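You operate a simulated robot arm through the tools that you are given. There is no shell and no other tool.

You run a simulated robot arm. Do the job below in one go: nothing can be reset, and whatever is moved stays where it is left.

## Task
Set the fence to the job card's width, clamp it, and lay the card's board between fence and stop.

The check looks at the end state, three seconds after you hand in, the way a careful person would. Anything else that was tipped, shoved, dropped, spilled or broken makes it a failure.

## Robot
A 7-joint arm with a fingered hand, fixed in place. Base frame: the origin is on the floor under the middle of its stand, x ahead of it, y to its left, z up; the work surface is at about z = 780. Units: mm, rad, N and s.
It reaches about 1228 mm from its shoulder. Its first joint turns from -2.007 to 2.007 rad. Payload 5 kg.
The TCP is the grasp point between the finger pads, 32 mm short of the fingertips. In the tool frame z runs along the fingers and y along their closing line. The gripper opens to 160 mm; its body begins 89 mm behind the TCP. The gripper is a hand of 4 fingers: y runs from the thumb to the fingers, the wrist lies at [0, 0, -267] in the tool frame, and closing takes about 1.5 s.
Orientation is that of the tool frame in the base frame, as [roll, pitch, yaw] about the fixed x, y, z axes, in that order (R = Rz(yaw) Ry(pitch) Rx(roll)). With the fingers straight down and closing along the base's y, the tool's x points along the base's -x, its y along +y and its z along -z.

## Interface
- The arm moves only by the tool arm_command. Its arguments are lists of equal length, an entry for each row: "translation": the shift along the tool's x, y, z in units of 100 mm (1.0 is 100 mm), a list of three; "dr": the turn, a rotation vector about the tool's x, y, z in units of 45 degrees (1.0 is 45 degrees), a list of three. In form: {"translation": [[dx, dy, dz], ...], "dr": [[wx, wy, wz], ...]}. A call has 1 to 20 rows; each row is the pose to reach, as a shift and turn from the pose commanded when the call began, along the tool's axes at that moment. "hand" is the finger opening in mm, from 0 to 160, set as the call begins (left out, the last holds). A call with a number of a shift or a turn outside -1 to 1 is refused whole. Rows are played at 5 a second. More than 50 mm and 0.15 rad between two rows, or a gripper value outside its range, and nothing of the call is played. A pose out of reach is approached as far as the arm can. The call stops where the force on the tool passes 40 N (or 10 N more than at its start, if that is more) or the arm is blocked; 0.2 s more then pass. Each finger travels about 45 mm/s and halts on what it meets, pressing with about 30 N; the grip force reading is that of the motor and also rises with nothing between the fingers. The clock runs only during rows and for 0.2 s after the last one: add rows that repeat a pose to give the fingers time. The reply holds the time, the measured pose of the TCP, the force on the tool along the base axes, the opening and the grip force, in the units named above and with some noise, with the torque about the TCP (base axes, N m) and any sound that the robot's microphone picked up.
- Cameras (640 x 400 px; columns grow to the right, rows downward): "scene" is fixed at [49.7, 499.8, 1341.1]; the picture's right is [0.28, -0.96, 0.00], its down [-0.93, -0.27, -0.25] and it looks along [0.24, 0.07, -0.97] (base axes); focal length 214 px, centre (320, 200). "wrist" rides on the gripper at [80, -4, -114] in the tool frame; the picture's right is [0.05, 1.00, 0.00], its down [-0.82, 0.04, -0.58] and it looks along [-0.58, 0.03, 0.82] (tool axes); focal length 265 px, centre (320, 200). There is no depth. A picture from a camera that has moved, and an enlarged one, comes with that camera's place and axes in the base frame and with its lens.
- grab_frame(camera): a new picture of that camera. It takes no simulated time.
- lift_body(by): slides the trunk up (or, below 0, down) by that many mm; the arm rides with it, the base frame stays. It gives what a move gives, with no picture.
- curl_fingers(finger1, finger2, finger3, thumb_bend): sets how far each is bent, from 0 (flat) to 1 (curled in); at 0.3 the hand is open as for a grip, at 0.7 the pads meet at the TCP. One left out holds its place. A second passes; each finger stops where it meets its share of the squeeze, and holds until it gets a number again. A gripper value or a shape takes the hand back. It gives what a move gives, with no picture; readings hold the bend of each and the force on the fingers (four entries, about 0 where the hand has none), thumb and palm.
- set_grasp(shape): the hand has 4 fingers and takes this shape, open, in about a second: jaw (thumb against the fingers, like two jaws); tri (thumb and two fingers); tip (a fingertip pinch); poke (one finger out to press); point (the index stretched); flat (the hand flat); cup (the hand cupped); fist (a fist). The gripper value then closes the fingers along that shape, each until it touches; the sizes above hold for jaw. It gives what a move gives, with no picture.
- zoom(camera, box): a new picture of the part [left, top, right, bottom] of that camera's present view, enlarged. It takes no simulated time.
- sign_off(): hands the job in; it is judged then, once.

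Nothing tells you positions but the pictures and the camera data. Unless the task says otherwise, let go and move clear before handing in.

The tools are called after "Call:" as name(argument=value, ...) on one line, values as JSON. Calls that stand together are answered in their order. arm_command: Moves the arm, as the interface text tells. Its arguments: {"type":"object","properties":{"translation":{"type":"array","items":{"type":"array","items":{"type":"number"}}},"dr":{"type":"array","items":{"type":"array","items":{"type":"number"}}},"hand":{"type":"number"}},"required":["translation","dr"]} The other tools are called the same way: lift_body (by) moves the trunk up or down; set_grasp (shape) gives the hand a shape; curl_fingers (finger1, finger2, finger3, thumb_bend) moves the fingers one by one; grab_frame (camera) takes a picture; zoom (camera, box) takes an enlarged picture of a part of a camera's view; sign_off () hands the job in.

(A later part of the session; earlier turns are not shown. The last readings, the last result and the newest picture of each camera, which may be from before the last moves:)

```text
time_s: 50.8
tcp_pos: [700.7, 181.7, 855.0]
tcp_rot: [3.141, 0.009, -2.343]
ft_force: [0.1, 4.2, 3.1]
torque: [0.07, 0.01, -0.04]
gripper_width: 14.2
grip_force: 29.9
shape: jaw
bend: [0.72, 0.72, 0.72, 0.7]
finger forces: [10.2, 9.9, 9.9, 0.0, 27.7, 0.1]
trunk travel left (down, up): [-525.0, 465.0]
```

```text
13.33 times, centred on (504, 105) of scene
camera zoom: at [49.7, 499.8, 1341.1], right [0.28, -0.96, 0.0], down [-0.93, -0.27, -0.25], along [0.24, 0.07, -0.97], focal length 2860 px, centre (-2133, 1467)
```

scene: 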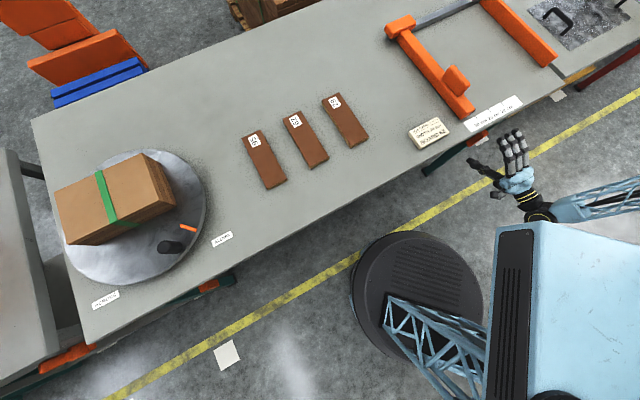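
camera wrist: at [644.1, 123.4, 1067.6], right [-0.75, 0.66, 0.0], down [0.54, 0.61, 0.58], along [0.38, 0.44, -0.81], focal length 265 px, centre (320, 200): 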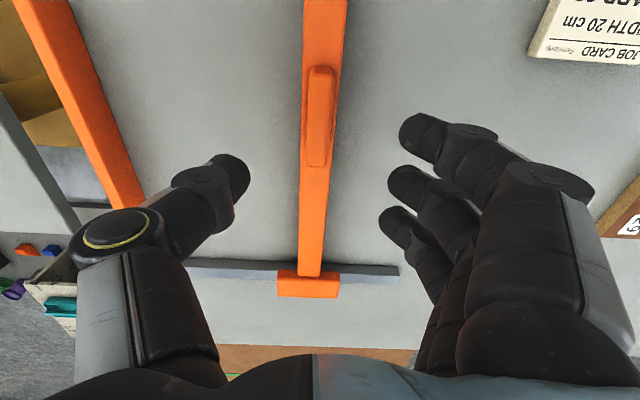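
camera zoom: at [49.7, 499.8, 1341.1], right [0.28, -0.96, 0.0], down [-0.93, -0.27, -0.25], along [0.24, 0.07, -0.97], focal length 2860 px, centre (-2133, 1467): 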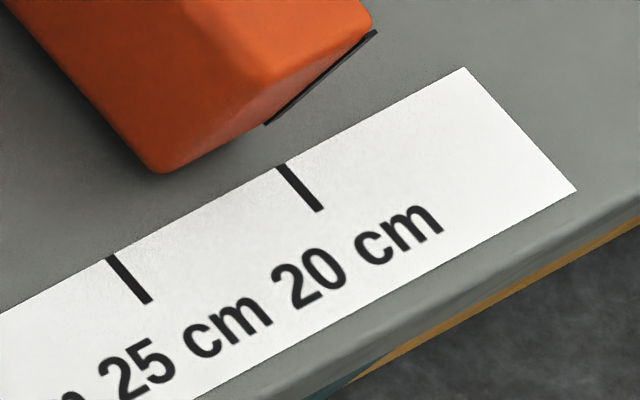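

The fence moved about 4 mm, placing its face right at the 20 mark by my estimates. I'll release and check for spring-back.

Call:
arm_command(translation=[[0, 0, 0], [0, 0, 0], [0, 0, 0], [0, 0, 0], [0, 0, 0], [0, 0, 0]], dr=[[0, 0, 0], [0, 0, 0], [0, 0, 0], [0, 0, 0], [0, 0, 0], [0, 0, 0]], hand=90)

Call:
arm_command(translation=[[0, 0, -0.25], [0, 0, -0.5], [0, 0, -0.75], [0, 0, -1.0]], dr=[[0, 0, 0], [0, 0, 0], [0, 0, 0], [0, 0, 0]])

Call:
zoom(camera="scene", box=[480, 90, 528, 120])

Call:
arm_command(translation=[[0.25, -0.1, 0], [0.5, -0.2, 0], [0.75, -0.3, 0], [1.0, -0.4, 0]], dr=[[0, 0, 0], [0, 0, 0], [0, 0, 0], [0, 0, 0]], hand=160)

Call:
arm_command(translation=[[0.2, -0.2, 0], [0.4, -0.4, 0], [0.5, -0.6, 0], [0.5, -0.65, 0]], dr=[[0, 0, 0], [0, 0, 0], [0, 0, 0], [0, 0, 0]])

Call:
grab_frame(camera="wrist")

```text
time_s: 52.2
tcp_pos: [700.9, 182.8, 853.7]
tcp_rot: [3.139, 0.007, -2.343]
ft_force: [-0.1, -1.1, 0.4]
torque: [0.03, -0.01, -0.01]
gripper_width: 88.9
grip_force: 0.0
shape: jaw
bend: [0.72, 0.72, 0.72, 0.7]
finger forces: [0.1, 0.0, 0.0, 0.0, 0.0, 0.0]
trunk travel left (down, up): [-525.0, 465.0]
```

```text
time_s: 53.2
tcp_pos: [700.1, 180.8, 955.6]
tcp_rot: [3.141, 0.008, -2.34]
ft_force: [0.4, 0.1, 1.3]
torque: [0.01, 0.01, 0.01]
gripper_width: 89.1
grip_force: 0.2
shape: jaw
bend: [0.72, 0.72, 0.72, 0.7]
finger forces: [0.0, 0.0, 0.1, 0.0, 0.0, 0.0]
trunk travel left (down, up): [-525.0, 465.0]
```

```text
13.33 times, centred on (504, 105) of scene
camera zoom: at [49.7, 499.8, 1341.1], right [0.28, -0.96, 0.0], down [-0.93, -0.27, -0.25], along [0.24, 0.07, -0.97], focal length 2860 px, centre (-2133, 1467)
```

zoom: 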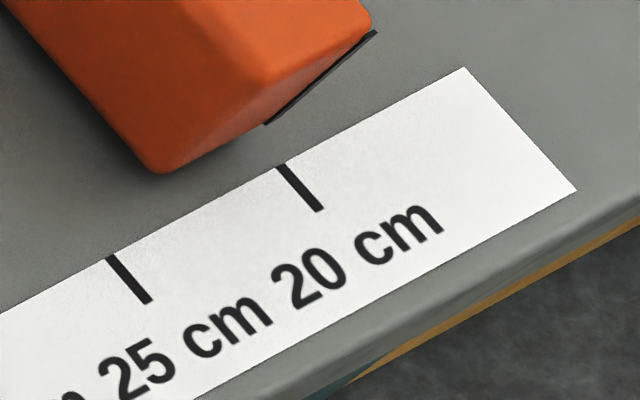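

```text
time_s: 54.2
tcp_pos: [657.3, 80.3, 951.7]
tcp_rot: [3.141, 0.007, -2.343]
ft_force: [-0.4, -0.4, 0.0]
torque: [0.04, -0.05, -0.01]
gripper_width: 159.7
grip_force: 0.0
shape: jaw
bend: [0.3, 0.3, 0.3, 0.3]
finger forces: [0.0, 0.0, 0.0, 0.1, 0.0, 0.1]
trunk travel left (down, up): [-525.0, 465.0]
```

```text
time_s: 55.2
tcp_pos: [670.1, 0.0, 953.1]
tcp_rot: [3.14, 0.008, -2.341]
ft_force: [0.3, 0.2, 0.9]
torque: [-0.02, 0.0, 0.01]
gripper_width: 159.9
grip_force: 0.1
shape: jaw
bend: [0.3, 0.3, 0.3, 0.3]
finger forces: [0.0, 0.0, 0.0, 0.0, 0.1, 0.0]
trunk travel left (down, up): [-525.0, 465.0]
```

```text
taken
camera wrist: at [617.5, -62.6, 1066.8], right [-0.75, 0.66, 0.0], down [0.54, 0.61, 0.58], along [0.38, 0.44, -0.81], focal length 265 px, centre (320, 200)
```

wrist: 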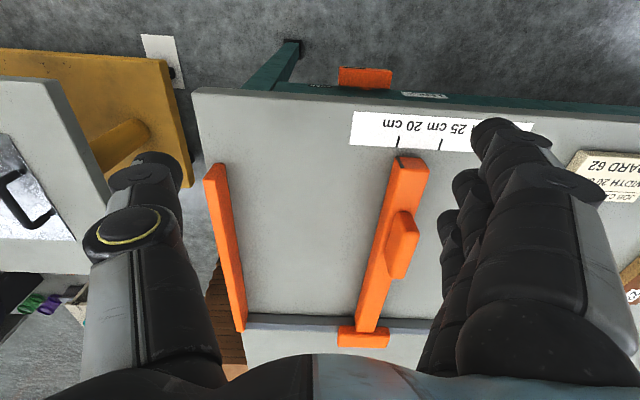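

No spring-back this time. Let me re-measure the gap from here with close zooms.

Call:
zoom(camera="wrist", box=[360, 200, 424, 240])

Call:
zoom(camera="wrist", box=[200, 200, 264, 240])

Call:
zoom(camera="wrist", box=[380, 120, 460, 170])

```text
10.00 times, centred on (392, 220) of wrist
camera zoom: at [617.5, -62.6, 1066.8], right [-0.75, 0.66, 0.0], down [0.54, 0.61, 0.58], along [0.38, 0.44, -0.81], focal length 2654 px, centre (-400, 0)
```

zoom: 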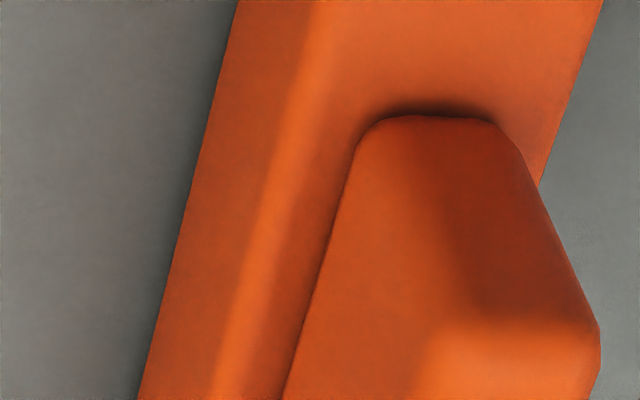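

```text
10.00 times, centred on (232, 220) of wrist
camera zoom: at [617.5, -62.6, 1066.8], right [-0.75, 0.66, 0.0], down [0.54, 0.61, 0.58], along [0.38, 0.44, -0.81], focal length 2654 px, centre (1200, 0)
```

zoom: 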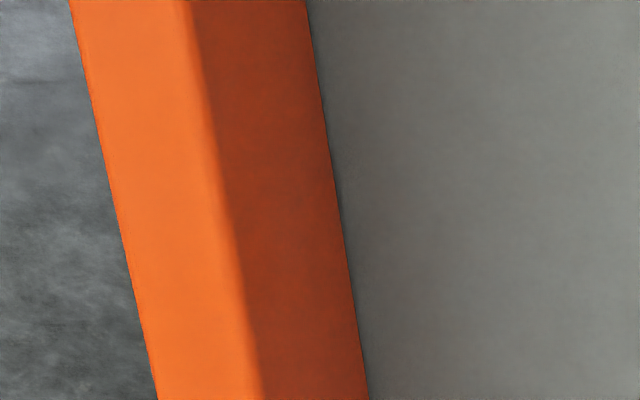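

```text
8.00 times, centred on (420, 145) of wrist
camera zoom: at [617.5, -62.6, 1066.8], right [-0.75, 0.66, 0.0], down [0.54, 0.61, 0.58], along [0.38, 0.44, -0.81], focal length 2123 px, centre (-480, 640)
```

zoom: 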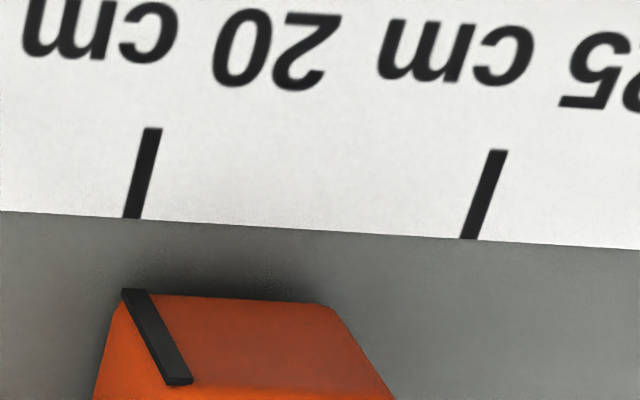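

Fence face sits on the 20 tick within about half a millimetre, and the gap to the stop measures about 200–202 mm. Now I'll go back down in front of the bench to turn the clamp to HELD.

Call:
arm_command(translation=[[0.23, 0.122, 0], [0.46, 0.243, 0], [0.69, 0.365, 0]], dr=[[0, 0, 0], [0, 0, 0], [0, 0, 0]], hand=90)

Call:
arm_command(translation=[[0.23, 0.122, 0.13], [0.46, 0.243, 0.26], [0.69, 0.365, 0.43]], dr=[[0, 0, 0], [0, 0, 0], [0, 0, 0]])

Call:
arm_command(translation=[[0, 0, 0.2], [0, 0, 0.4], [0, 0, 0.6], [0, 0, 0.8], [0, 0, 1.0]], dr=[[0, -0.133, 0], [0, -0.267, 0], [0, -0.4, 0], [0, -0.533, 0], [0, -0.667, 0]])

```text
time_s: 56.0
tcp_pos: [594.9, -25.9, 953.1]
tcp_rot: [-3.142, 0.006, -2.341]
ft_force: [0.2, -0.1, -0.2]
torque: [0.0, -0.03, -0.04]
gripper_width: 91.5
grip_force: 0.0
shape: jaw
bend: [0.71, 0.71, 0.71, 0.7]
finger forces: [0.1, 0.0, 0.0, 0.0, 0.0, 0.1]
trunk travel left (down, up): [-525.0, 465.0]
```

```text
time_s: 56.8
tcp_pos: [520.5, -49.1, 908.7]
tcp_rot: [-3.14, 0.008, -2.343]
ft_force: [-0.6, 0.5, 0.3]
torque: [-0.01, 0.01, 0.01]
gripper_width: 90.5
grip_force: 0.0
shape: jaw
bend: [0.71, 0.71, 0.71, 0.7]
finger forces: [0.1, 0.0, 0.0, 0.0, 0.0, 0.0]
trunk travel left (down, up): [-525.0, 465.0]
```

```text
time_s: 58.0
tcp_pos: [522.4, -48.4, 808.9]
tcp_rot: [-3.141, 0.534, -2.343]
ft_force: [0.3, 0.0, 0.5]
torque: [0.03, 0.02, 0.02]
gripper_width: 90.7
grip_force: 0.0
shape: jaw
bend: [0.71, 0.71, 0.71, 0.7]
finger forces: [0.1, 0.1, 0.1, 0.0, 0.1, 0.1]
trunk travel left (down, up): [-525.0, 465.0]
```

Good; continuing down and levelling the hand.

Call:
arm_command(translation=[[0.142, 0, 0.248], [0.285, 0, 0.495], [0.427, 0, 0.743], [0.57, 0, 0.99]], dr=[[0, -0.11, 0], [0, -0.22, 0], [0, -0.33, 0], [0, -0.435, 0]])

Call:
grab_frame(camera="wrist")

Call:
arm_command(translation=[[0.09, 0, 0.075], [0.18, 0, 0.15], [0.27, 0, 0.225], [0.36, 0, 0.3], [0.45, 0, 0.375], [0.54, 0, 0.45]], dr=[[0, -0.148, 0], [0, -0.296, 0], [0, -0.444, 0], [0, -0.592, 0], [0, -0.74, 0], [0, -0.887, 0]])

```text
time_s: 59.0
tcp_pos: [523.0, -47.9, 695.0]
tcp_rot: [-3.141, 0.875, -2.343]
ft_force: [0.1, 0.6, 0.7]
torque: [-0.02, 0.0, 0.02]
gripper_width: 90.4
grip_force: 0.1
shape: jaw
bend: [0.71, 0.71, 0.71, 0.7]
finger forces: [0.1, 0.0, 0.1, 0.0, 0.1, 0.0]
trunk travel left (down, up): [-525.0, 465.0]
```

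```text
taken
camera wrist: at [429.7, -150.3, 706.2], right [-0.74, 0.67, -0.04], down [0.03, 0.09, 1.0], along [0.67, 0.73, -0.08], focal length 265 px, centre (320, 200)
```

wrist: 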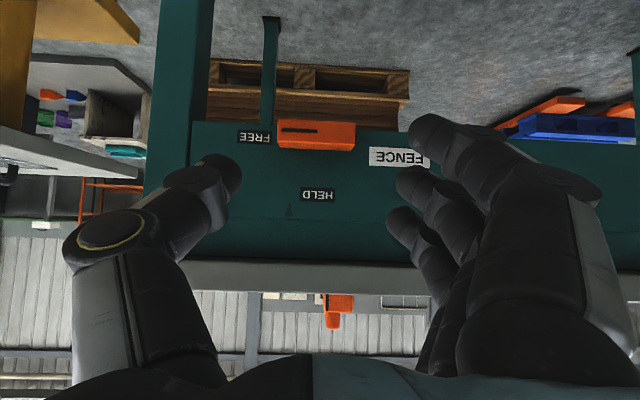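

```text
time_s: 60.4
tcp_pos: [521.8, -46.8, 624.1]
tcp_rot: [0.654, 1.569, 1.456]
ft_force: [1.3, 0.0, 0.8]
torque: [-0.03, 0.01, 0.02]
gripper_width: 90.6
grip_force: 0.1
shape: jaw
bend: [0.71, 0.71, 0.71, 0.7]
finger forces: [0.1, 0.0, 0.0, 0.1, 0.0, 0.1]
trunk travel left (down, up): [-525.0, 465.0]
```

Hand is level at z≈624. I'll rotate it +90° to match the horizontal handle while easing in to a standoff.

Call:
arm_command(translation=[[0.01, 0, 0.05], [0.02, -0.01, 0.1], [0.03, -0.02, 0.15], [0.04, -0.02, 0.2], [0.05, -0.03, 0.25], [0.06, -0.035, 0.3]], dr=[[0, 0, 0.167], [0, 0, 0.333], [0, 0, 0.5], [0, 0, 0.667], [0, 0, 0.833], [0, 0, 1.0]])

Call:
arm_command(translation=[[0, 0, 0], [0, 0, 0], [0, 0, 0], [0, 0, 0], [0, 0, 0], [0, 0, 0]], dr=[[0, 0, 0.167], [0, 0, 0.333], [0, 0, 0.5], [0, 0, 0.667], [0, 0, 0.833], [0, 0, 1.0]])

Call:
grab_frame(camera="wrist")

Call:
zoom(camera="wrist", box=[270, 60, 398, 220])

```text
time_s: 61.8
tcp_pos: [545.5, -27.6, 618.2]
tcp_rot: [1.571, 0.783, 2.37]
ft_force: [0.4, 1.1, -0.5]
torque: [0.02, 0.01, 0.04]
gripper_width: 90.6
grip_force: 0.1
shape: jaw
bend: [0.71, 0.71, 0.71, 0.7]
finger forces: [0.0, 0.0, 0.0, 0.1, 0.1, 0.0]
trunk travel left (down, up): [-525.0, 465.0]
```

```text
time_s: 63.2
tcp_pos: [545.9, -27.9, 617.8]
tcp_rot: [1.572, -0.003, 2.369]
ft_force: [-0.8, 0.8, 0.9]
torque: [0.03, 0.01, 0.0]
gripper_width: 90.9
grip_force: 0.0
shape: jaw
bend: [0.71, 0.71, 0.71, 0.7]
finger forces: [0.0, 0.0, 0.0, 0.1, 0.0, 0.1]
trunk travel left (down, up): [-525.0, 465.0]
```

```text
taken
camera wrist: at [409.2, -53.6, 613.5], right [-0.03, 0.03, 1.0], down [0.18, -0.98, 0.04], along [0.98, 0.18, 0.03], focal length 265 px, centre (320, 200)
```

wrist: 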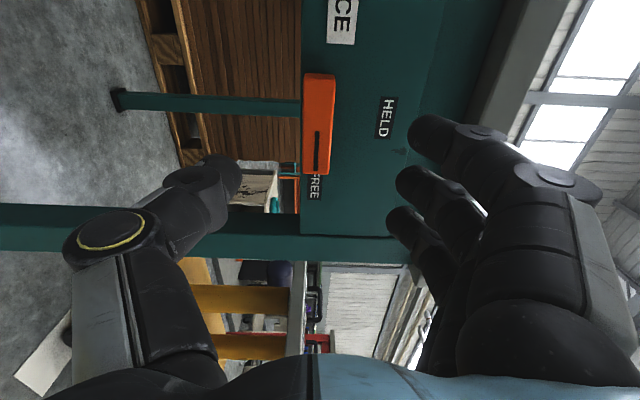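

```text
2.50 times, centred on (334, 140) of wrist
camera zoom: at [409.2, -53.6, 613.5], right [-0.03, 0.03, 1.0], down [0.18, -0.98, 0.04], along [0.98, 0.18, 0.03], focal length 664 px, centre (285, 350)
```

zoom: 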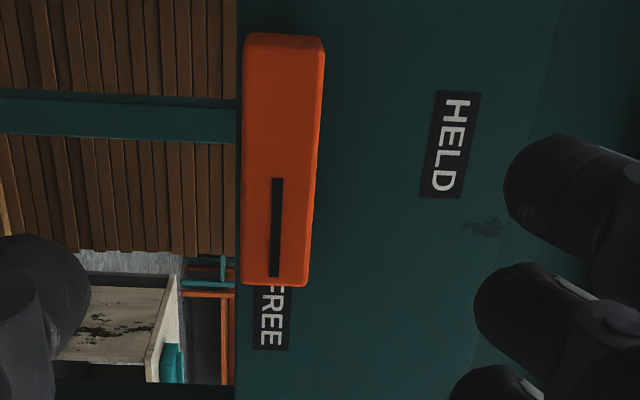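

The handle centre is at about e-aligned with the hand, 3 mm lower. I'll correct, advance and grip.

Call:
arm_command(translation=[[0.01, -0.012, 0.2], [0.02, -0.025, 0.4], [0.02, -0.025, 0.6], [0.02, -0.025, 0.79]], dr=[[0, 0, 0], [0, 0, 0], [0, 0, 0], [0, 0, 0]])

Call:
arm_command(translation=[[0, 0, 0.045], [0, 0, 0.09]], dr=[[0, 0, 0], [0, 0, 0]])

Call:
arm_command(translation=[[0, 0, 0], [0, 0, 0], [0, 0, 0], [0, 0, 0], [0, 0, 0], [0, 0, 0], [0, 0, 0], [0, 0, 0]], dr=[[0, 0, 0], [0, 0, 0], [0, 0, 0], [0, 0, 0], [0, 0, 0], [0, 0, 0], [0, 0, 0], [0, 0, 0]], hand=15)

Call:
grab_frame(camera="wrist")

```text
time_s: 64.2
tcp_pos: [598.1, 29.2, 615.0]
tcp_rot: [1.572, -0.001, 2.371]
ft_force: [-0.6, -0.4, -0.1]
torque: [-0.01, -0.01, -0.03]
gripper_width: 90.7
grip_force: 0.0
shape: jaw
bend: [0.71, 0.71, 0.71, 0.7]
finger forces: [0.1, 0.0, 0.1, 0.0, 0.1, 0.1]
trunk travel left (down, up): [-525.0, 465.0]
```

```text
time_s: 64.8
tcp_pos: [603.8, 36.5, 614.9]
tcp_rot: [1.574, -0.001, 2.37]
ft_force: [0.4, -0.5, 0.1]
torque: [-0.01, -0.03, -0.01]
gripper_width: 90.5
grip_force: 0.2
shape: jaw
bend: [0.71, 0.71, 0.71, 0.7]
finger forces: [0.0, 0.0, 0.0, 0.1, 0.1, 0.0]
trunk travel left (down, up): [-525.0, 465.0]
```

```text
time_s: 66.6
tcp_pos: [605.5, 34.8, 614.1]
tcp_rot: [1.57, -0.001, 2.369]
ft_force: [3.2, 2.2, 1.5]
torque: [0.05, -0.09, -0.03]
gripper_width: 19.8
grip_force: 30.0
shape: jaw
bend: [0.72, 0.72, 0.72, 0.7]
finger forces: [9.2, 9.1, 9.1, 0.0, 26.0, 0.0]
trunk travel left (down, up): [-525.0, 465.0]
```

```text
taken
camera wrist: at [468.6, 10.5, 610.8], right [-0.04, 0.04, 1.0], down [0.18, -0.98, 0.04], along [0.98, 0.18, 0.03], focal length 265 px, centre (320, 200)
```

wrist: 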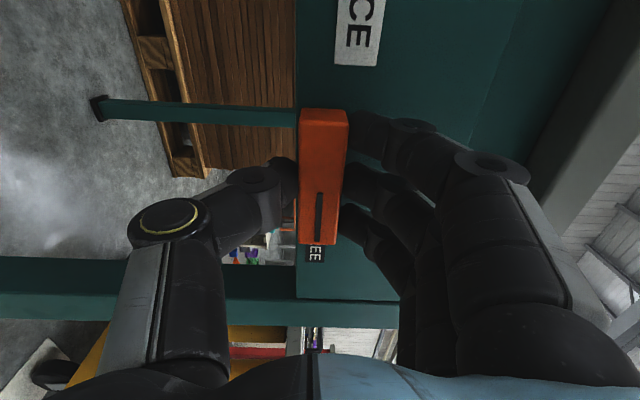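

Gripped with even finger forces. I'll turn it counter-clockwise back to HELD in stages.

Call:
arm_command(translation=[[0, 0, 0], [0, 0, 0], [0, 0, 0], [0, 0, 0], [0, 0, 0], [0, 0, 0]], dr=[[0, 0, -0.125], [0, 0, -0.25], [0, 0, -0.375], [0, 0, -0.5], [0, 0, -0.625], [0, 0, -0.75]])

Call:
arm_command(translation=[[0, 0, 0], [0, 0, 0], [0, 0, 0], [0, 0, 0], [0, 0, 0], [0, 0, 0]], dr=[[0, 0, -0.125], [0, 0, -0.25], [0, 0, -0.375], [0, 0, -0.5], [0, 0, -0.625], [0, 0, -0.75]])

Call:
grab_frame(camera="wrist")

```text
time_s: 68.0
tcp_pos: [605.9, 36.5, 615.6]
tcp_rot: [1.574, 0.59, 2.37]
ft_force: [-6.6, -4.1, 8.0]
torque: [0.19, -0.14, 0.1]
gripper_width: 19.9
grip_force: 29.7
shape: jaw
bend: [0.72, 0.72, 0.72, 0.7]
finger forces: [11.7, 11.6, 11.6, 0.0, 26.8, 0.1]
trunk travel left (down, up): [-525.0, 465.0]
```

```text
time_s: 69.4
tcp_pos: [605.3, 36.3, 617.1]
tcp_rot: [1.569, 1.177, 2.371]
ft_force: [-10.3, 0.0, 14.0]
torque: [0.22, -0.15, 0.3]
gripper_width: 20.2
grip_force: 30.1
shape: jaw
bend: [0.72, 0.72, 0.72, 0.71]
finger forces: [12.5, 12.3, 12.1, 0.1, 25.4, 0.1]
trunk travel left (down, up): [-525.0, 465.0]
```

```text
taken
camera wrist: at [507.1, -26.1, 540.3], right [-0.68, 0.66, 0.33], down [-0.21, -0.6, 0.77], along [0.71, 0.45, 0.54], focal length 265 px, centre (320, 200)
```

wrist: 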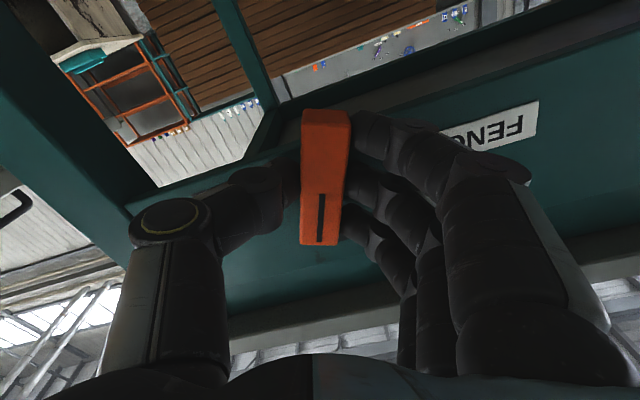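

The handle is three quarters of the way. I'll turn the last 22.5°, with a hair of overtravel to seat it against HELD.

Call:
arm_command(translation=[[0, 0, 0], [0, 0, 0], [0, 0, 0], [0, 0, 0], [0, 0, 0]], dr=[[0, 0, -0.125], [0, 0, -0.25], [0, 0, -0.375], [0, 0, -0.5], [0, 0, -0.53]])

Call:
grab_frame(camera="wrist")

Call:
zoom(camera="scene", box=[480, 90, 528, 120])

```text
time_s: 70.6
tcp_pos: [605.5, 37.2, 616.0]
tcp_rot: [-1.527, 1.546, -0.724]
ft_force: [-13.9, 3.3, 25.1]
torque: [0.48, 0.07, 0.4]
gripper_width: 20.2
grip_force: 30.0
shape: jaw
bend: [0.72, 0.72, 0.72, 0.71]
finger forces: [13.8, 12.8, 10.0, 0.0, 24.9, 0.0]
trunk travel left (down, up): [-525.0, 465.0]
```

```text
taken
camera wrist: at [530.6, -48.9, 536.0], right [-0.72, 0.69, -0.08], down [-0.45, -0.37, 0.81], along [0.54, 0.62, 0.58], focal length 265 px, centre (320, 200)
```

wrist: 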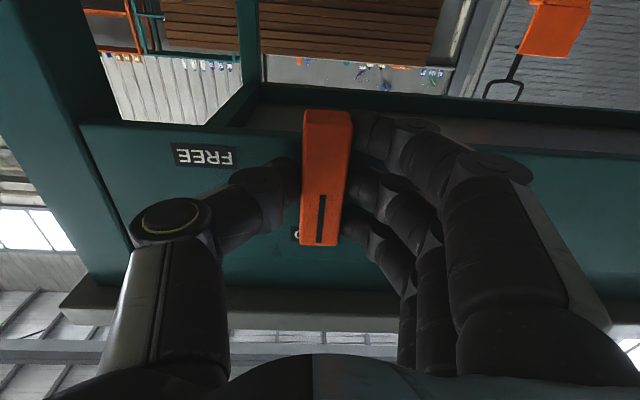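

```text
13.33 times, centred on (504, 105) of scene
camera zoom: at [49.7, 499.8, 1341.1], right [0.28, -0.96, 0.0], down [-0.93, -0.27, -0.25], along [0.24, 0.07, -0.97], focal length 2860 px, centre (-2133, 1467)
```

zoom: 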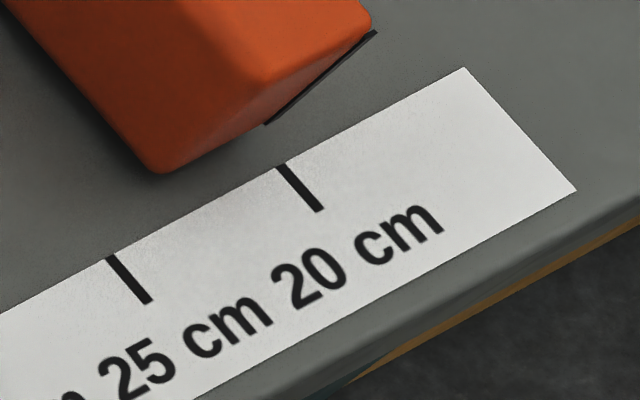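

The handle is back at HELD and the fence hasn't shifted. I'll release, back off and verify it.

Call:
arm_command(translation=[[0, 0, 0], [0, 0, 0], [0, 0, 0], [0, 0, 0], [0, 0, 0], [0, 0, 0]], dr=[[0, 0, 0], [0, 0, 0], [0, 0, 0], [0, 0, 0], [0, 0, 0], [0, 0, 0]], hand=90)

Call:
arm_command(translation=[[0, 0, -0.3], [0, 0, -0.6], [0, 0, -0.9]], dr=[[0, 0, 0], [0, 0, 0], [0, 0, 0]])

Call:
grab_frame(camera="wrist")

```text
time_s: 72.0
tcp_pos: [604.5, 36.2, 616.0]
tcp_rot: [-1.62, 1.55, -0.822]
ft_force: [0.5, 0.6, 0.4]
torque: [0.02, -0.05, 0.03]
gripper_width: 89.2
grip_force: 0.1
shape: jaw
bend: [0.72, 0.72, 0.72, 0.7]
finger forces: [0.1, 0.1, 0.0, 0.0, 0.0, 0.1]
trunk travel left (down, up): [-525.0, 465.0]
```

```text
time_s: 72.8
tcp_pos: [542.4, -27.1, 616.4]
tcp_rot: [-1.616, 1.55, -0.818]
ft_force: [0.3, 0.3, -0.2]
torque: [0.04, 0.03, 0.03]
gripper_width: 89.0
grip_force: 0.0
shape: jaw
bend: [0.72, 0.72, 0.72, 0.7]
finger forces: [0.0, 0.1, 0.0, 0.1, 0.1, 0.0]
trunk travel left (down, up): [-525.0, 465.0]
```

```text
taken
camera wrist: at [468.3, -112.6, 536.0], right [-0.71, 0.7, -0.07], down [-0.45, -0.37, 0.81], along [0.54, 0.62, 0.57], focal length 265 px, centre (320, 200)
```

wrist: 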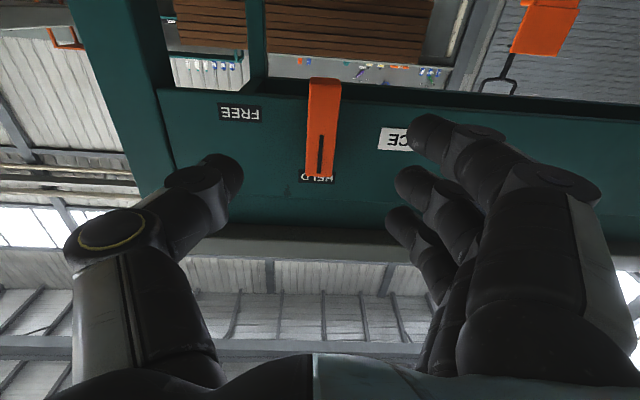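

HELD confirmed. Now I'll retreat, rise and bring the hand to pointing down, then head for board 62.

Call:
arm_command(translation=[[-0.05, 0, -0.1], [-0.1, 0, -0.2], [-0.23, 0, -0.3], [-0.38, 0, -0.3], [-0.54, 0, -0.3], [-0.7, 0, -0.3]], dr=[[0, 0.148, 0], [0, 0.296, 0], [0, 0.444, 0], [0, 0.592, 0], [0, 0.74, 0], [0, 0.887, 0]])

Call:
grab_frame(camera="wrist")

Call:
arm_command(translation=[[-0.211, 0, -0.177], [-0.422, 0, -0.353], [-0.633, 0, -0.53], [-0.844, 0, -0.706]], dr=[[0, 0.111, 0], [0, 0.222, 0], [0, 0.333, 0], [0, 0.444, 0]])

Call:
arm_command(translation=[[-0.109, 0, -0.191], [-0.219, 0, -0.382], [-0.328, 0, -0.573], [-0.438, 0, -0.764], [-0.547, 0, -0.955]], dr=[[0, 0.131, 0], [0, 0.262, 0], [0, 0.393, 0], [0, 0.524, 0], [0, 0.655, 0]])

```text
time_s: 74.2
tcp_pos: [520.4, -48.5, 686.2]
tcp_rot: [-3.106, 0.872, -2.314]
ft_force: [-0.2, -0.7, 0.0]
torque: [-0.01, -0.01, -0.01]
gripper_width: 89.2
grip_force: 0.0
shape: jaw
bend: [0.72, 0.72, 0.72, 0.7]
finger forces: [0.0, 0.0, 0.1, 0.1, 0.0, 0.1]
trunk travel left (down, up): [-525.0, 465.0]
```

```text
taken
camera wrist: at [427.3, -150.7, 697.7], right [-0.74, 0.67, -0.06], down [0.01, 0.1, 0.99], along [0.67, 0.73, -0.09], focal length 265 px, centre (320, 200)
```

wrist: 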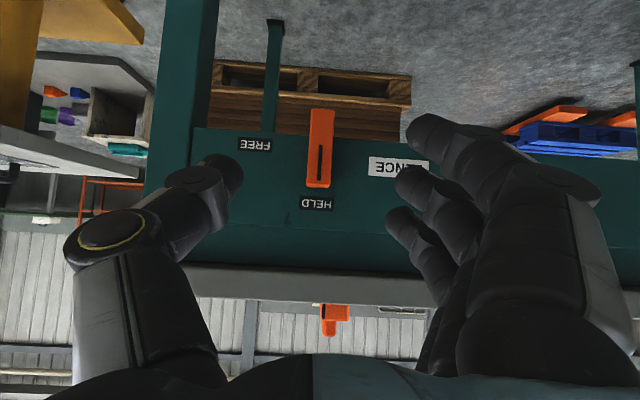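

```text
time_s: 75.2
tcp_pos: [516.9, -48.0, 795.1]
tcp_rot: [-3.116, 0.522, -2.33]
ft_force: [-0.4, -0.3, -0.1]
torque: [0.01, -0.01, 0.0]
gripper_width: 89.6
grip_force: 0.1
shape: jaw
bend: [0.72, 0.72, 0.72, 0.7]
finger forces: [0.0, 0.1, 0.0, 0.0, 0.0, 0.0]
trunk travel left (down, up): [-525.0, 465.0]
```

```text
time_s: 76.4
tcp_pos: [518.6, -42.4, 906.3]
tcp_rot: [-3.119, 0.006, -2.342]
ft_force: [0.5, 0.6, 0.3]
torque: [-0.05, -0.03, 0.0]
gripper_width: 89.4
grip_force: 0.0
shape: jaw
bend: [0.72, 0.72, 0.72, 0.7]
finger forces: [0.0, 0.1, 0.0, 0.1, 0.0, 0.0]
trunk travel left (down, up): [-525.0, 465.0]
```

The clamp is at HELD. I'll now travel over the bench toward board 62 at about (347, 630), keeping fingers well above everything.

Call:
arm_command(translation=[[0, 0, -0.25], [-0.1, 0.2, -0.5], [-0.2, 0.5, -0.5], [-0.3, 0.8, -0.5], [-0.45, 0.985, -0.5]], dr=[[-0.015, 0, 0], [-0.029, 0, 0], [-0.029, 0, 0], [-0.029, 0, 0], [-0.029, 0, 0]])

Call:
arm_command(translation=[[-0.15, 0.33, 0], [-0.3, 0.66, 0], [-0.45, 0.985, 0]], dr=[[0, 0, 0], [0, 0, 0], [0, 0, 0]])

Call:
arm_command(translation=[[-0.15, 0.33, 0], [-0.3, 0.66, 0], [-0.45, 0.985, 0]], dr=[[0, 0, 0], [0, 0, 0], [0, 0, 0]])

Call:
arm_command(translation=[[-0.15, 0.33, 0], [-0.3, 0.66, 0], [-0.45, 0.985, 0]], dr=[[0, 0, 0], [0, 0, 0], [0, 0, 0]])

```text
time_s: 77.6
tcp_pos: [478.3, 55.5, 955.6]
tcp_rot: [3.141, 0.009, -2.343]
ft_force: [0.2, -0.1, 0.0]
torque: [0.0, -0.01, 0.0]
gripper_width: 89.1
grip_force: 0.0
shape: jaw
bend: [0.72, 0.72, 0.72, 0.7]
finger forces: [0.1, 0.1, 0.0, 0.0, 0.0, 0.0]
trunk travel left (down, up): [-525.0, 465.0]
```

```text
time_s: 78.4
tcp_pos: [437.3, 156.6, 955.4]
tcp_rot: [3.139, 0.011, -2.344]
ft_force: [-0.5, 0.6, -0.6]
torque: [-0.01, 0.02, -0.03]
gripper_width: 89.4
grip_force: 0.1
shape: jaw
bend: [0.72, 0.72, 0.72, 0.7]
finger forces: [0.0, 0.1, 0.0, 0.0, 0.0, 0.0]
trunk travel left (down, up): [-525.0, 465.0]
```

```text
time_s: 79.2
tcp_pos: [398.9, 258.9, 955.8]
tcp_rot: [-3.141, 0.009, -2.344]
ft_force: [-0.4, 0.8, -0.2]
torque: [-0.01, -0.04, 0.02]
gripper_width: 89.5
grip_force: 0.1
shape: jaw
bend: [0.72, 0.72, 0.72, 0.7]
finger forces: [0.1, 0.0, 0.0, 0.1, 0.0, 0.1]
trunk travel left (down, up): [-525.0, 465.0]
```

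```text
time_s: 80.0
tcp_pos: [359.4, 360.2, 956.0]
tcp_rot: [3.141, 0.008, -2.342]
ft_force: [-0.6, -0.6, 0.1]
torque: [0.02, 0.0, 0.01]
gripper_width: 89.3
grip_force: 0.0
shape: jaw
bend: [0.72, 0.72, 0.72, 0.7]
finger forces: [0.0, 0.0, 0.0, 0.1, 0.0, 0.1]
trunk travel left (down, up): [-525.0, 465.0]
```

On track. Two more moves, then a look at the board.

Call:
arm_command(translation=[[-0.15, 0.33, 0], [-0.3, 0.66, 0], [-0.45, 0.985, 0]], dr=[[0, 0, 0], [0, 0, 0], [0, 0, 0]], hand=160)

Call:
arm_command(translation=[[-0.15, 0.33, 0], [-0.3, 0.66, 0], [-0.45, 0.985, 0]], dr=[[0, 0, 0], [0, 0, 0], [0, 0, 0]])

Call:
grab_frame(camera="wrist")

Call:
grab_frame(camera="scene")

```text
time_s: 80.8
tcp_pos: [333.9, 458.3, 965.3]
tcp_rot: [3.113, 0.022, -2.375]
ft_force: [0.4, 0.7, -0.1]
torque: [-0.01, -0.01, 0.0]
gripper_width: 159.6
grip_force: 0.1
shape: jaw
bend: [0.3, 0.3, 0.3, 0.3]
finger forces: [0.1, 0.1, 0.0, 0.0, 0.0, 0.0]
trunk travel left (down, up): [-525.0, 465.0]
```

```text
time_s: 81.8
tcp_pos: [349.6, 532.5, 971.0]
tcp_rot: [3.113, 0.022, -2.474]
ft_force: [0.1, 0.2, -0.4]
torque: [0.0, 0.02, 0.01]
gripper_width: 160.2
grip_force: 0.0
shape: jaw
bend: [0.3, 0.3, 0.3, 0.3]
finger forces: [0.1, 0.0, 0.0, 0.1, 0.1, 0.1]
trunk travel left (down, up): [-525.0, 465.0]
stopped in row 3: the arm was blocked; the commanded pose is now the measured one
```

```text
taken
camera wrist: at [289.9, 476.6, 1082.1], right [-0.66, 0.75, 0.03], down [0.61, 0.52, 0.6], along [0.43, 0.41, -0.8], focal length 265 px, centre (320, 200)
```

wrist: 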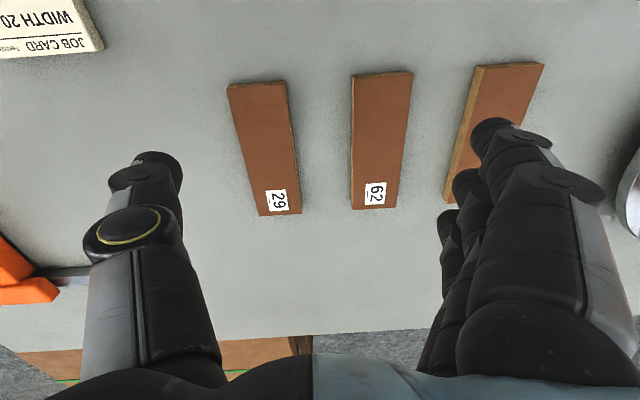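

```text
taken
```

scene: 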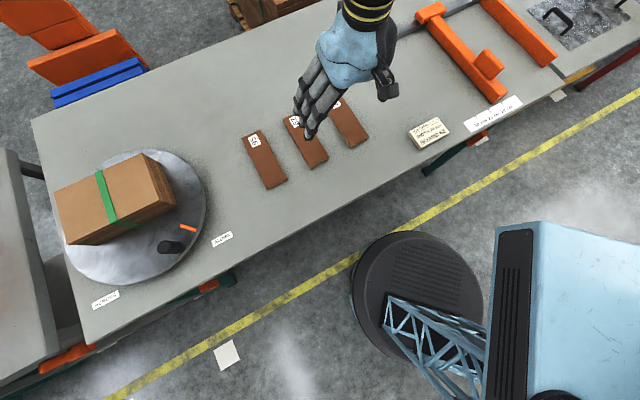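

The arm reached a posture limit near here (hand turned slightly), nothing touched. Boards are well visible: 29 left, 62 middle, 95 right. I'll descend where there is more room, then restore the yaw.

Call:
arm_command(translation=[[0, 0, 0.2], [0, 0, 0.4], [0, 0, 0.6], [0, 0, 0.8]], dr=[[0, 0, 0], [0, 0, 0], [0, 0, 0], [0, 0, 0]])

Call:
arm_command(translation=[[0, 0, 0], [0, 0, 0], [0, 0, 0]], dr=[[0.018, 0.014, -0.083], [0.036, 0.028, -0.167], [0.036, 0.028, -0.167]])

Call:
grab_frame(camera="wrist")

```text
time_s: 82.8
tcp_pos: [346.7, 537.7, 890.4]
tcp_rot: [3.113, 0.025, -2.47]
ft_force: [-0.2, 0.2, 0.6]
torque: [0.01, -0.01, 0.02]
gripper_width: 159.9
grip_force: 0.0
shape: jaw
bend: [0.3, 0.3, 0.3, 0.3]
finger forces: [0.0, 0.0, 0.1, 0.0, 0.0, 0.1]
trunk travel left (down, up): [-525.0, 465.0]
```

```text
time_s: 83.6
tcp_pos: [347.2, 539.2, 890.5]
tcp_rot: [-3.14, 0.001, -2.335]
ft_force: [1.2, 0.4, -0.7]
torque: [-0.03, 0.0, -0.03]
gripper_width: 159.6
grip_force: 0.0
shape: jaw
bend: [0.3, 0.3, 0.3, 0.3]
finger forces: [0.1, 0.0, 0.0, 0.1, 0.0, 0.1]
trunk travel left (down, up): [-525.0, 465.0]
```

```text
taken
camera wrist: at [295.0, 477.5, 1003.7], right [-0.76, 0.65, 0.0], down [0.53, 0.62, 0.58], along [0.38, 0.44, -0.82], focal length 265 px, centre (320, 200)
```

wrist: 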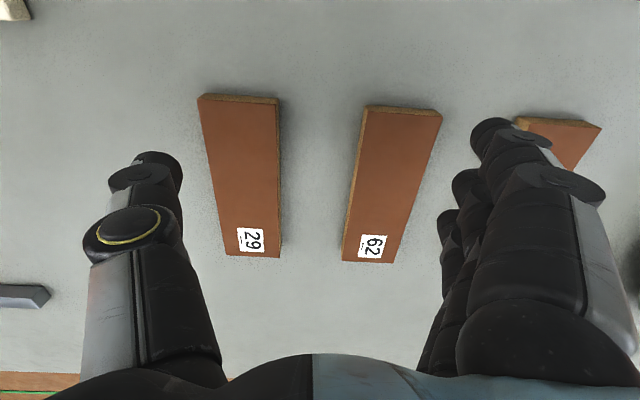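

Lower down, the orientation is exact again. Let me double-check the labels with their underlines and measure board 62.

Call:
zoom(camera="wrist", box=[340, 220, 404, 270])

Call:
zoom(camera="wrist", box=[220, 215, 284, 265])

Call:
zoom(camera="wrist", box=[320, 90, 460, 270])

```text
8.00 times, centred on (372, 245) of wrist
camera zoom: at [295.0, 477.5, 1003.7], right [-0.76, 0.65, 0.0], down [0.53, 0.62, 0.58], along [0.38, 0.44, -0.82], focal length 2123 px, centre (-96, -160)
```

zoom: 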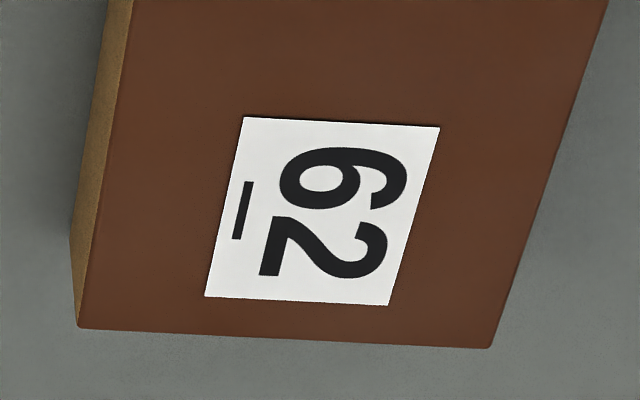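

```text
8.00 times, centred on (252, 240) of wrist
camera zoom: at [295.0, 477.5, 1003.7], right [-0.76, 0.65, 0.0], down [0.53, 0.62, 0.58], along [0.38, 0.44, -0.82], focal length 2123 px, centre (864, -120)
```

zoom: 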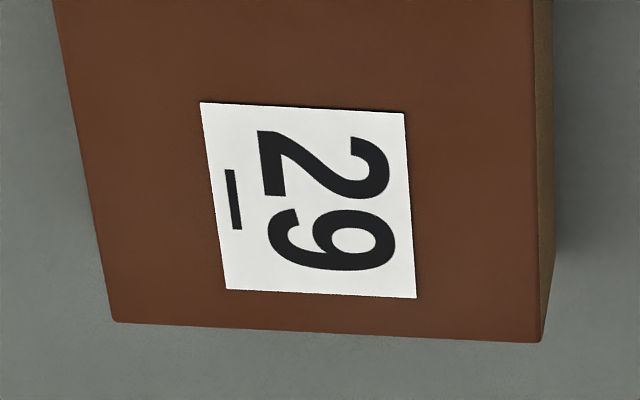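

```text
2.22 times, centred on (390, 180) of wrist
camera zoom: at [295.0, 477.5, 1003.7], right [-0.76, 0.65, 0.0], down [0.53, 0.62, 0.58], along [0.38, 0.44, -0.82], focal length 590 px, centre (164, 244)
```

zoom: 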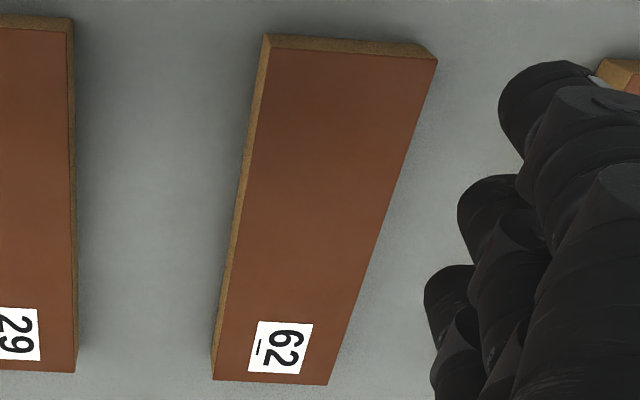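

Label confirmed: board 62 is this middle one, 168×59 mm, centred at (347, 630) and lying at exactly 45°. I'll move over its centre with a 95 mm opening.

Call:
arm_command(translation=[[-0.217, 0.209, 0], [-0.434, 0.418, 0], [-0.651, 0.627, 0], [-0.651, 0.627, 0], [-0.651, 0.627, 0]], dr=[[0, 0, 0.01], [0, 0, 0.02], [0, 0, 0.027], [0, 0, 0.027], [0, 0, 0.027]], hand=95)

Call:
grab_frame(camera="wrist")

Call:
zoom(camera="scene", box=[220, 40, 420, 210])

```text
time_s: 84.8
tcp_pos: [346.2, 628.7, 891.5]
tcp_rot: [3.14, 0.003, -2.358]
ft_force: [-0.1, -0.2, 0.5]
torque: [0.0, 0.01, -0.04]
gripper_width: 95.7
grip_force: 0.0
shape: jaw
bend: [0.71, 0.71, 0.71, 0.69]
finger forces: [0.0, 0.1, 0.1, 0.0, 0.0, 0.0]
trunk travel left (down, up): [-525.0, 465.0]
```

```text
taken
camera wrist: at [292.7, 569.3, 1005.5], right [-0.74, 0.67, 0.0], down [0.55, 0.6, 0.58], along [0.39, 0.43, -0.82], focal length 265 px, centre (320, 200)
```

wrist: 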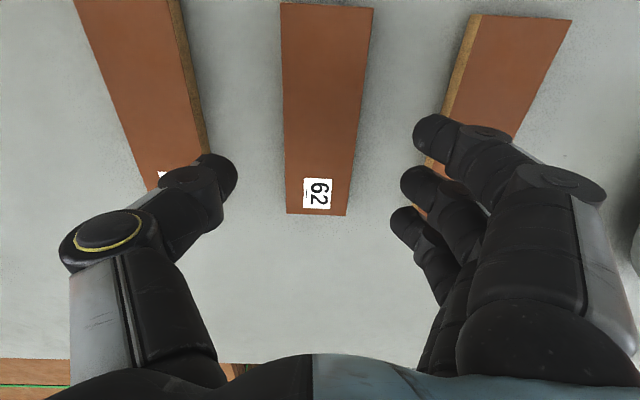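

```text
2.35 times, centred on (320, 125) of scene
camera zoom: at [49.7, 499.8, 1341.1], right [0.28, -0.96, 0.0], down [-0.93, -0.27, -0.25], along [0.24, 0.07, -0.97], focal length 505 px, centre (320, 376)
```

zoom: 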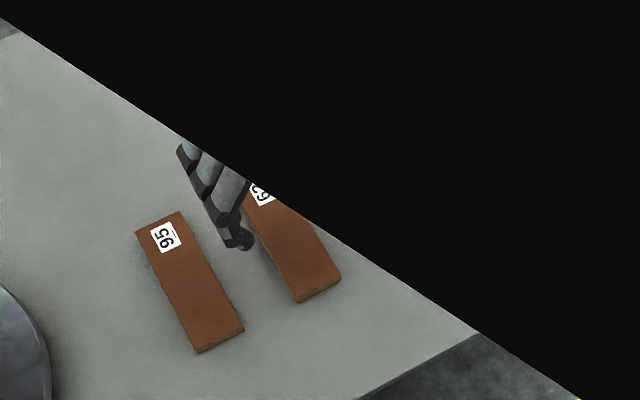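

The board is centred between thumb and fingers. I'll descend to just above the bench surface, watching force.

Call:
arm_command(translation=[[0, 0, 0.2], [0, 0, 0.4], [0, 0, 0.55]], dr=[[0, 0, 0], [0, 0, 0], [0, 0, 0]])

Call:
grab_frame(camera="wrist")

Call:
arm_command(translation=[[0, 0, 0.06], [0, 0, 0.12], [0, 0, 0.18]], dr=[[0, 0, 0], [0, 0, 0], [0, 0, 0]])

Call:
grab_frame(camera="wrist")

```text
time_s: 85.6
tcp_pos: [347.1, 628.7, 834.7]
tcp_rot: [-3.141, 0.001, -2.358]
ft_force: [-1.1, -0.5, -0.3]
torque: [0.02, 0.0, 0.02]
gripper_width: 95.7
grip_force: 0.1
shape: jaw
bend: [0.71, 0.71, 0.71, 0.69]
finger forces: [0.0, 0.1, 0.0, 0.0, 0.1, 0.0]
trunk travel left (down, up): [-525.0, 465.0]
```

```text
taken
camera wrist: at [293.8, 568.7, 949.4], right [-0.74, 0.67, 0.0], down [0.55, 0.6, 0.58], along [0.39, 0.43, -0.82], focal length 265 px, centre (320, 200)
```

wrist: 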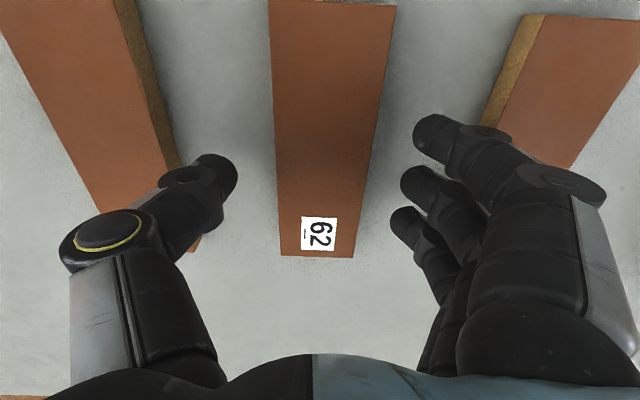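

```text
time_s: 86.4
tcp_pos: [346.3, 628.4, 818.3]
tcp_rot: [-3.141, 0.002, -2.358]
ft_force: [-0.5, 1.2, 0.5]
torque: [0.06, -0.02, 0.0]
gripper_width: 95.7
grip_force: 0.1
shape: jaw
bend: [0.71, 0.71, 0.71, 0.69]
finger forces: [0.1, 0.0, 0.1, 0.1, 0.0, 0.0]
trunk travel left (down, up): [-525.0, 465.0]
```

```text
taken
camera wrist: at [293.1, 568.7, 930.8], right [-0.74, 0.67, 0.0], down [0.55, 0.6, 0.58], along [0.39, 0.43, -0.82], focal length 265 px, centre (320, 200)
```

wrist: 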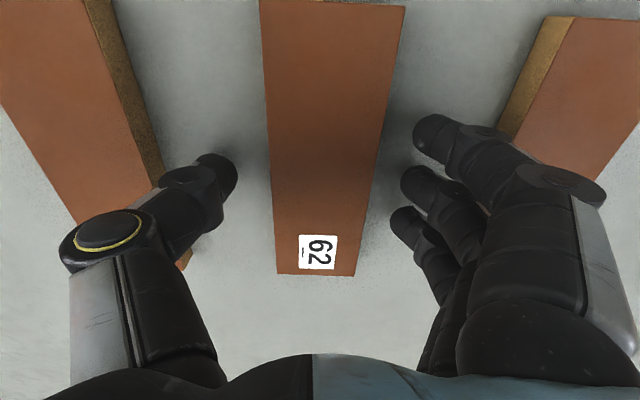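

Clear on both sides. I'll go 2 mm lower and close on the board.

Call:
arm_command(translation=[[0, 0, 0.02]], dr=[[0, 0, 0]])

Call:
arm_command(translation=[[0, 0, 0], [0, 0, 0], [0, 0, 0], [0, 0, 0], [0, 0, 0], [0, 0, 0], [0, 0, 0]], dr=[[0, 0, 0], [0, 0, 0], [0, 0, 0], [0, 0, 0], [0, 0, 0], [0, 0, 0], [0, 0, 0]], hand=40)

Call:
grab_frame(camera="wrist")

```text
time_s: 86.8
tcp_pos: [347.4, 629.3, 814.9]
tcp_rot: [-3.14, 0.002, -2.358]
ft_force: [0.3, -0.8, 0.4]
torque: [0.01, -0.02, 0.0]
gripper_width: 95.8
grip_force: 0.1
shape: jaw
bend: [0.71, 0.71, 0.71, 0.69]
finger forces: [0.0, 0.2, 0.0, 0.0, 0.1, 0.1]
trunk travel left (down, up): [-525.0, 465.0]
```

```text
time_s: 88.4
tcp_pos: [348.4, 627.6, 815.9]
tcp_rot: [-3.14, 0.0, -2.358]
ft_force: [-0.1, -0.6, -0.9]
torque: [0.0, -0.02, -0.01]
gripper_width: 53.9
grip_force: 30.2
shape: jaw
bend: [0.73, 0.73, 0.73, 0.7]
finger forces: [9.0, 9.0, 9.1, 0.1, 27.1, 0.0]
trunk travel left (down, up): [-525.0, 465.0]
```

```text
taken
camera wrist: at [293.3, 568.8, 928.7], right [-0.74, 0.67, 0.0], down [0.55, 0.6, 0.58], along [0.39, 0.43, -0.82], focal length 265 px, centre (320, 200)
```

wrist: 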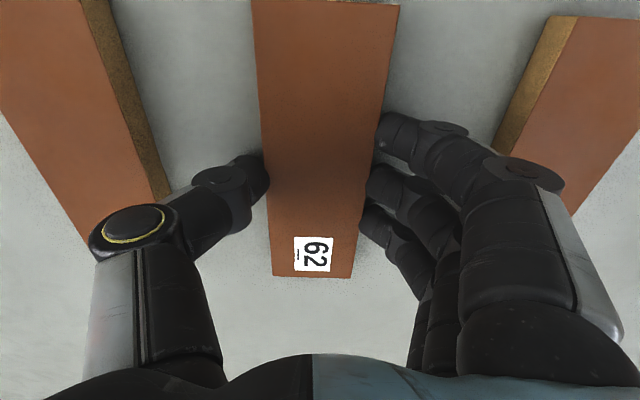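

Firm, even grip. I'll lift slowly and check.

Call:
arm_command(translation=[[0, 0, -0.1], [0, 0, -0.2], [0, 0, -0.35], [0, 0, -0.5], [0, 0, -0.65]], dr=[[0, 0, 0], [0, 0, 0], [0, 0, 0], [0, 0, 0], [0, 0, 0]])

Call:
grab_frame(camera="wrist")

Call:
grab_frame(camera="scene")

```text
time_s: 89.6
tcp_pos: [345.9, 628.7, 879.5]
tcp_rot: [-3.139, 0.001, -2.357]
ft_force: [-0.2, 0.2, -0.5]
torque: [0.0, -0.01, 0.01]
gripper_width: 53.7
grip_force: 30.2
shape: jaw
bend: [0.73, 0.73, 0.73, 0.7]
finger forces: [9.1, 8.9, 9.0, 0.1, 27.1, 0.0]
trunk travel left (down, up): [-525.0, 465.0]
```

```text
taken
camera wrist: at [293.0, 569.1, 994.3], right [-0.74, 0.67, 0.0], down [0.55, 0.6, 0.58], along [0.39, 0.43, -0.82], focal length 265 px, centre (320, 200)
```

wrist: 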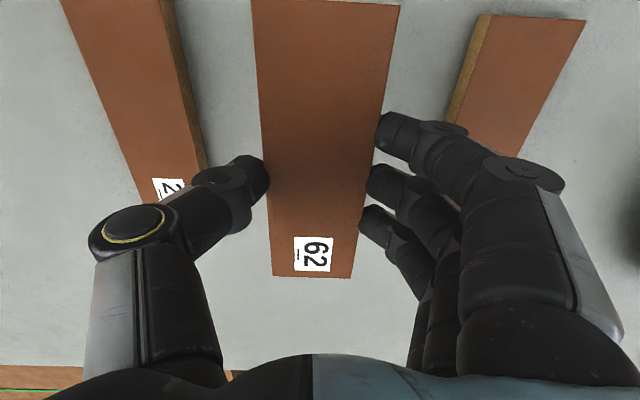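

```text
taken
```

scene: 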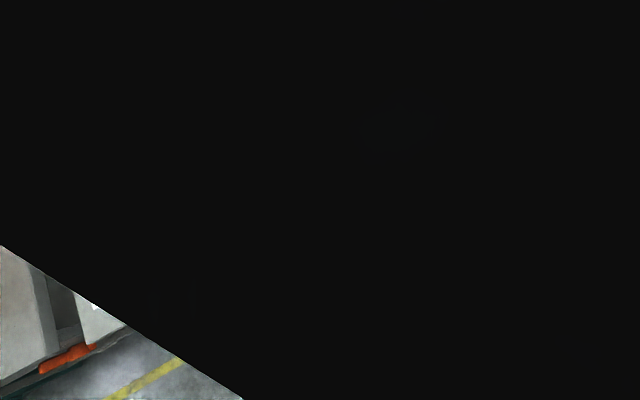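

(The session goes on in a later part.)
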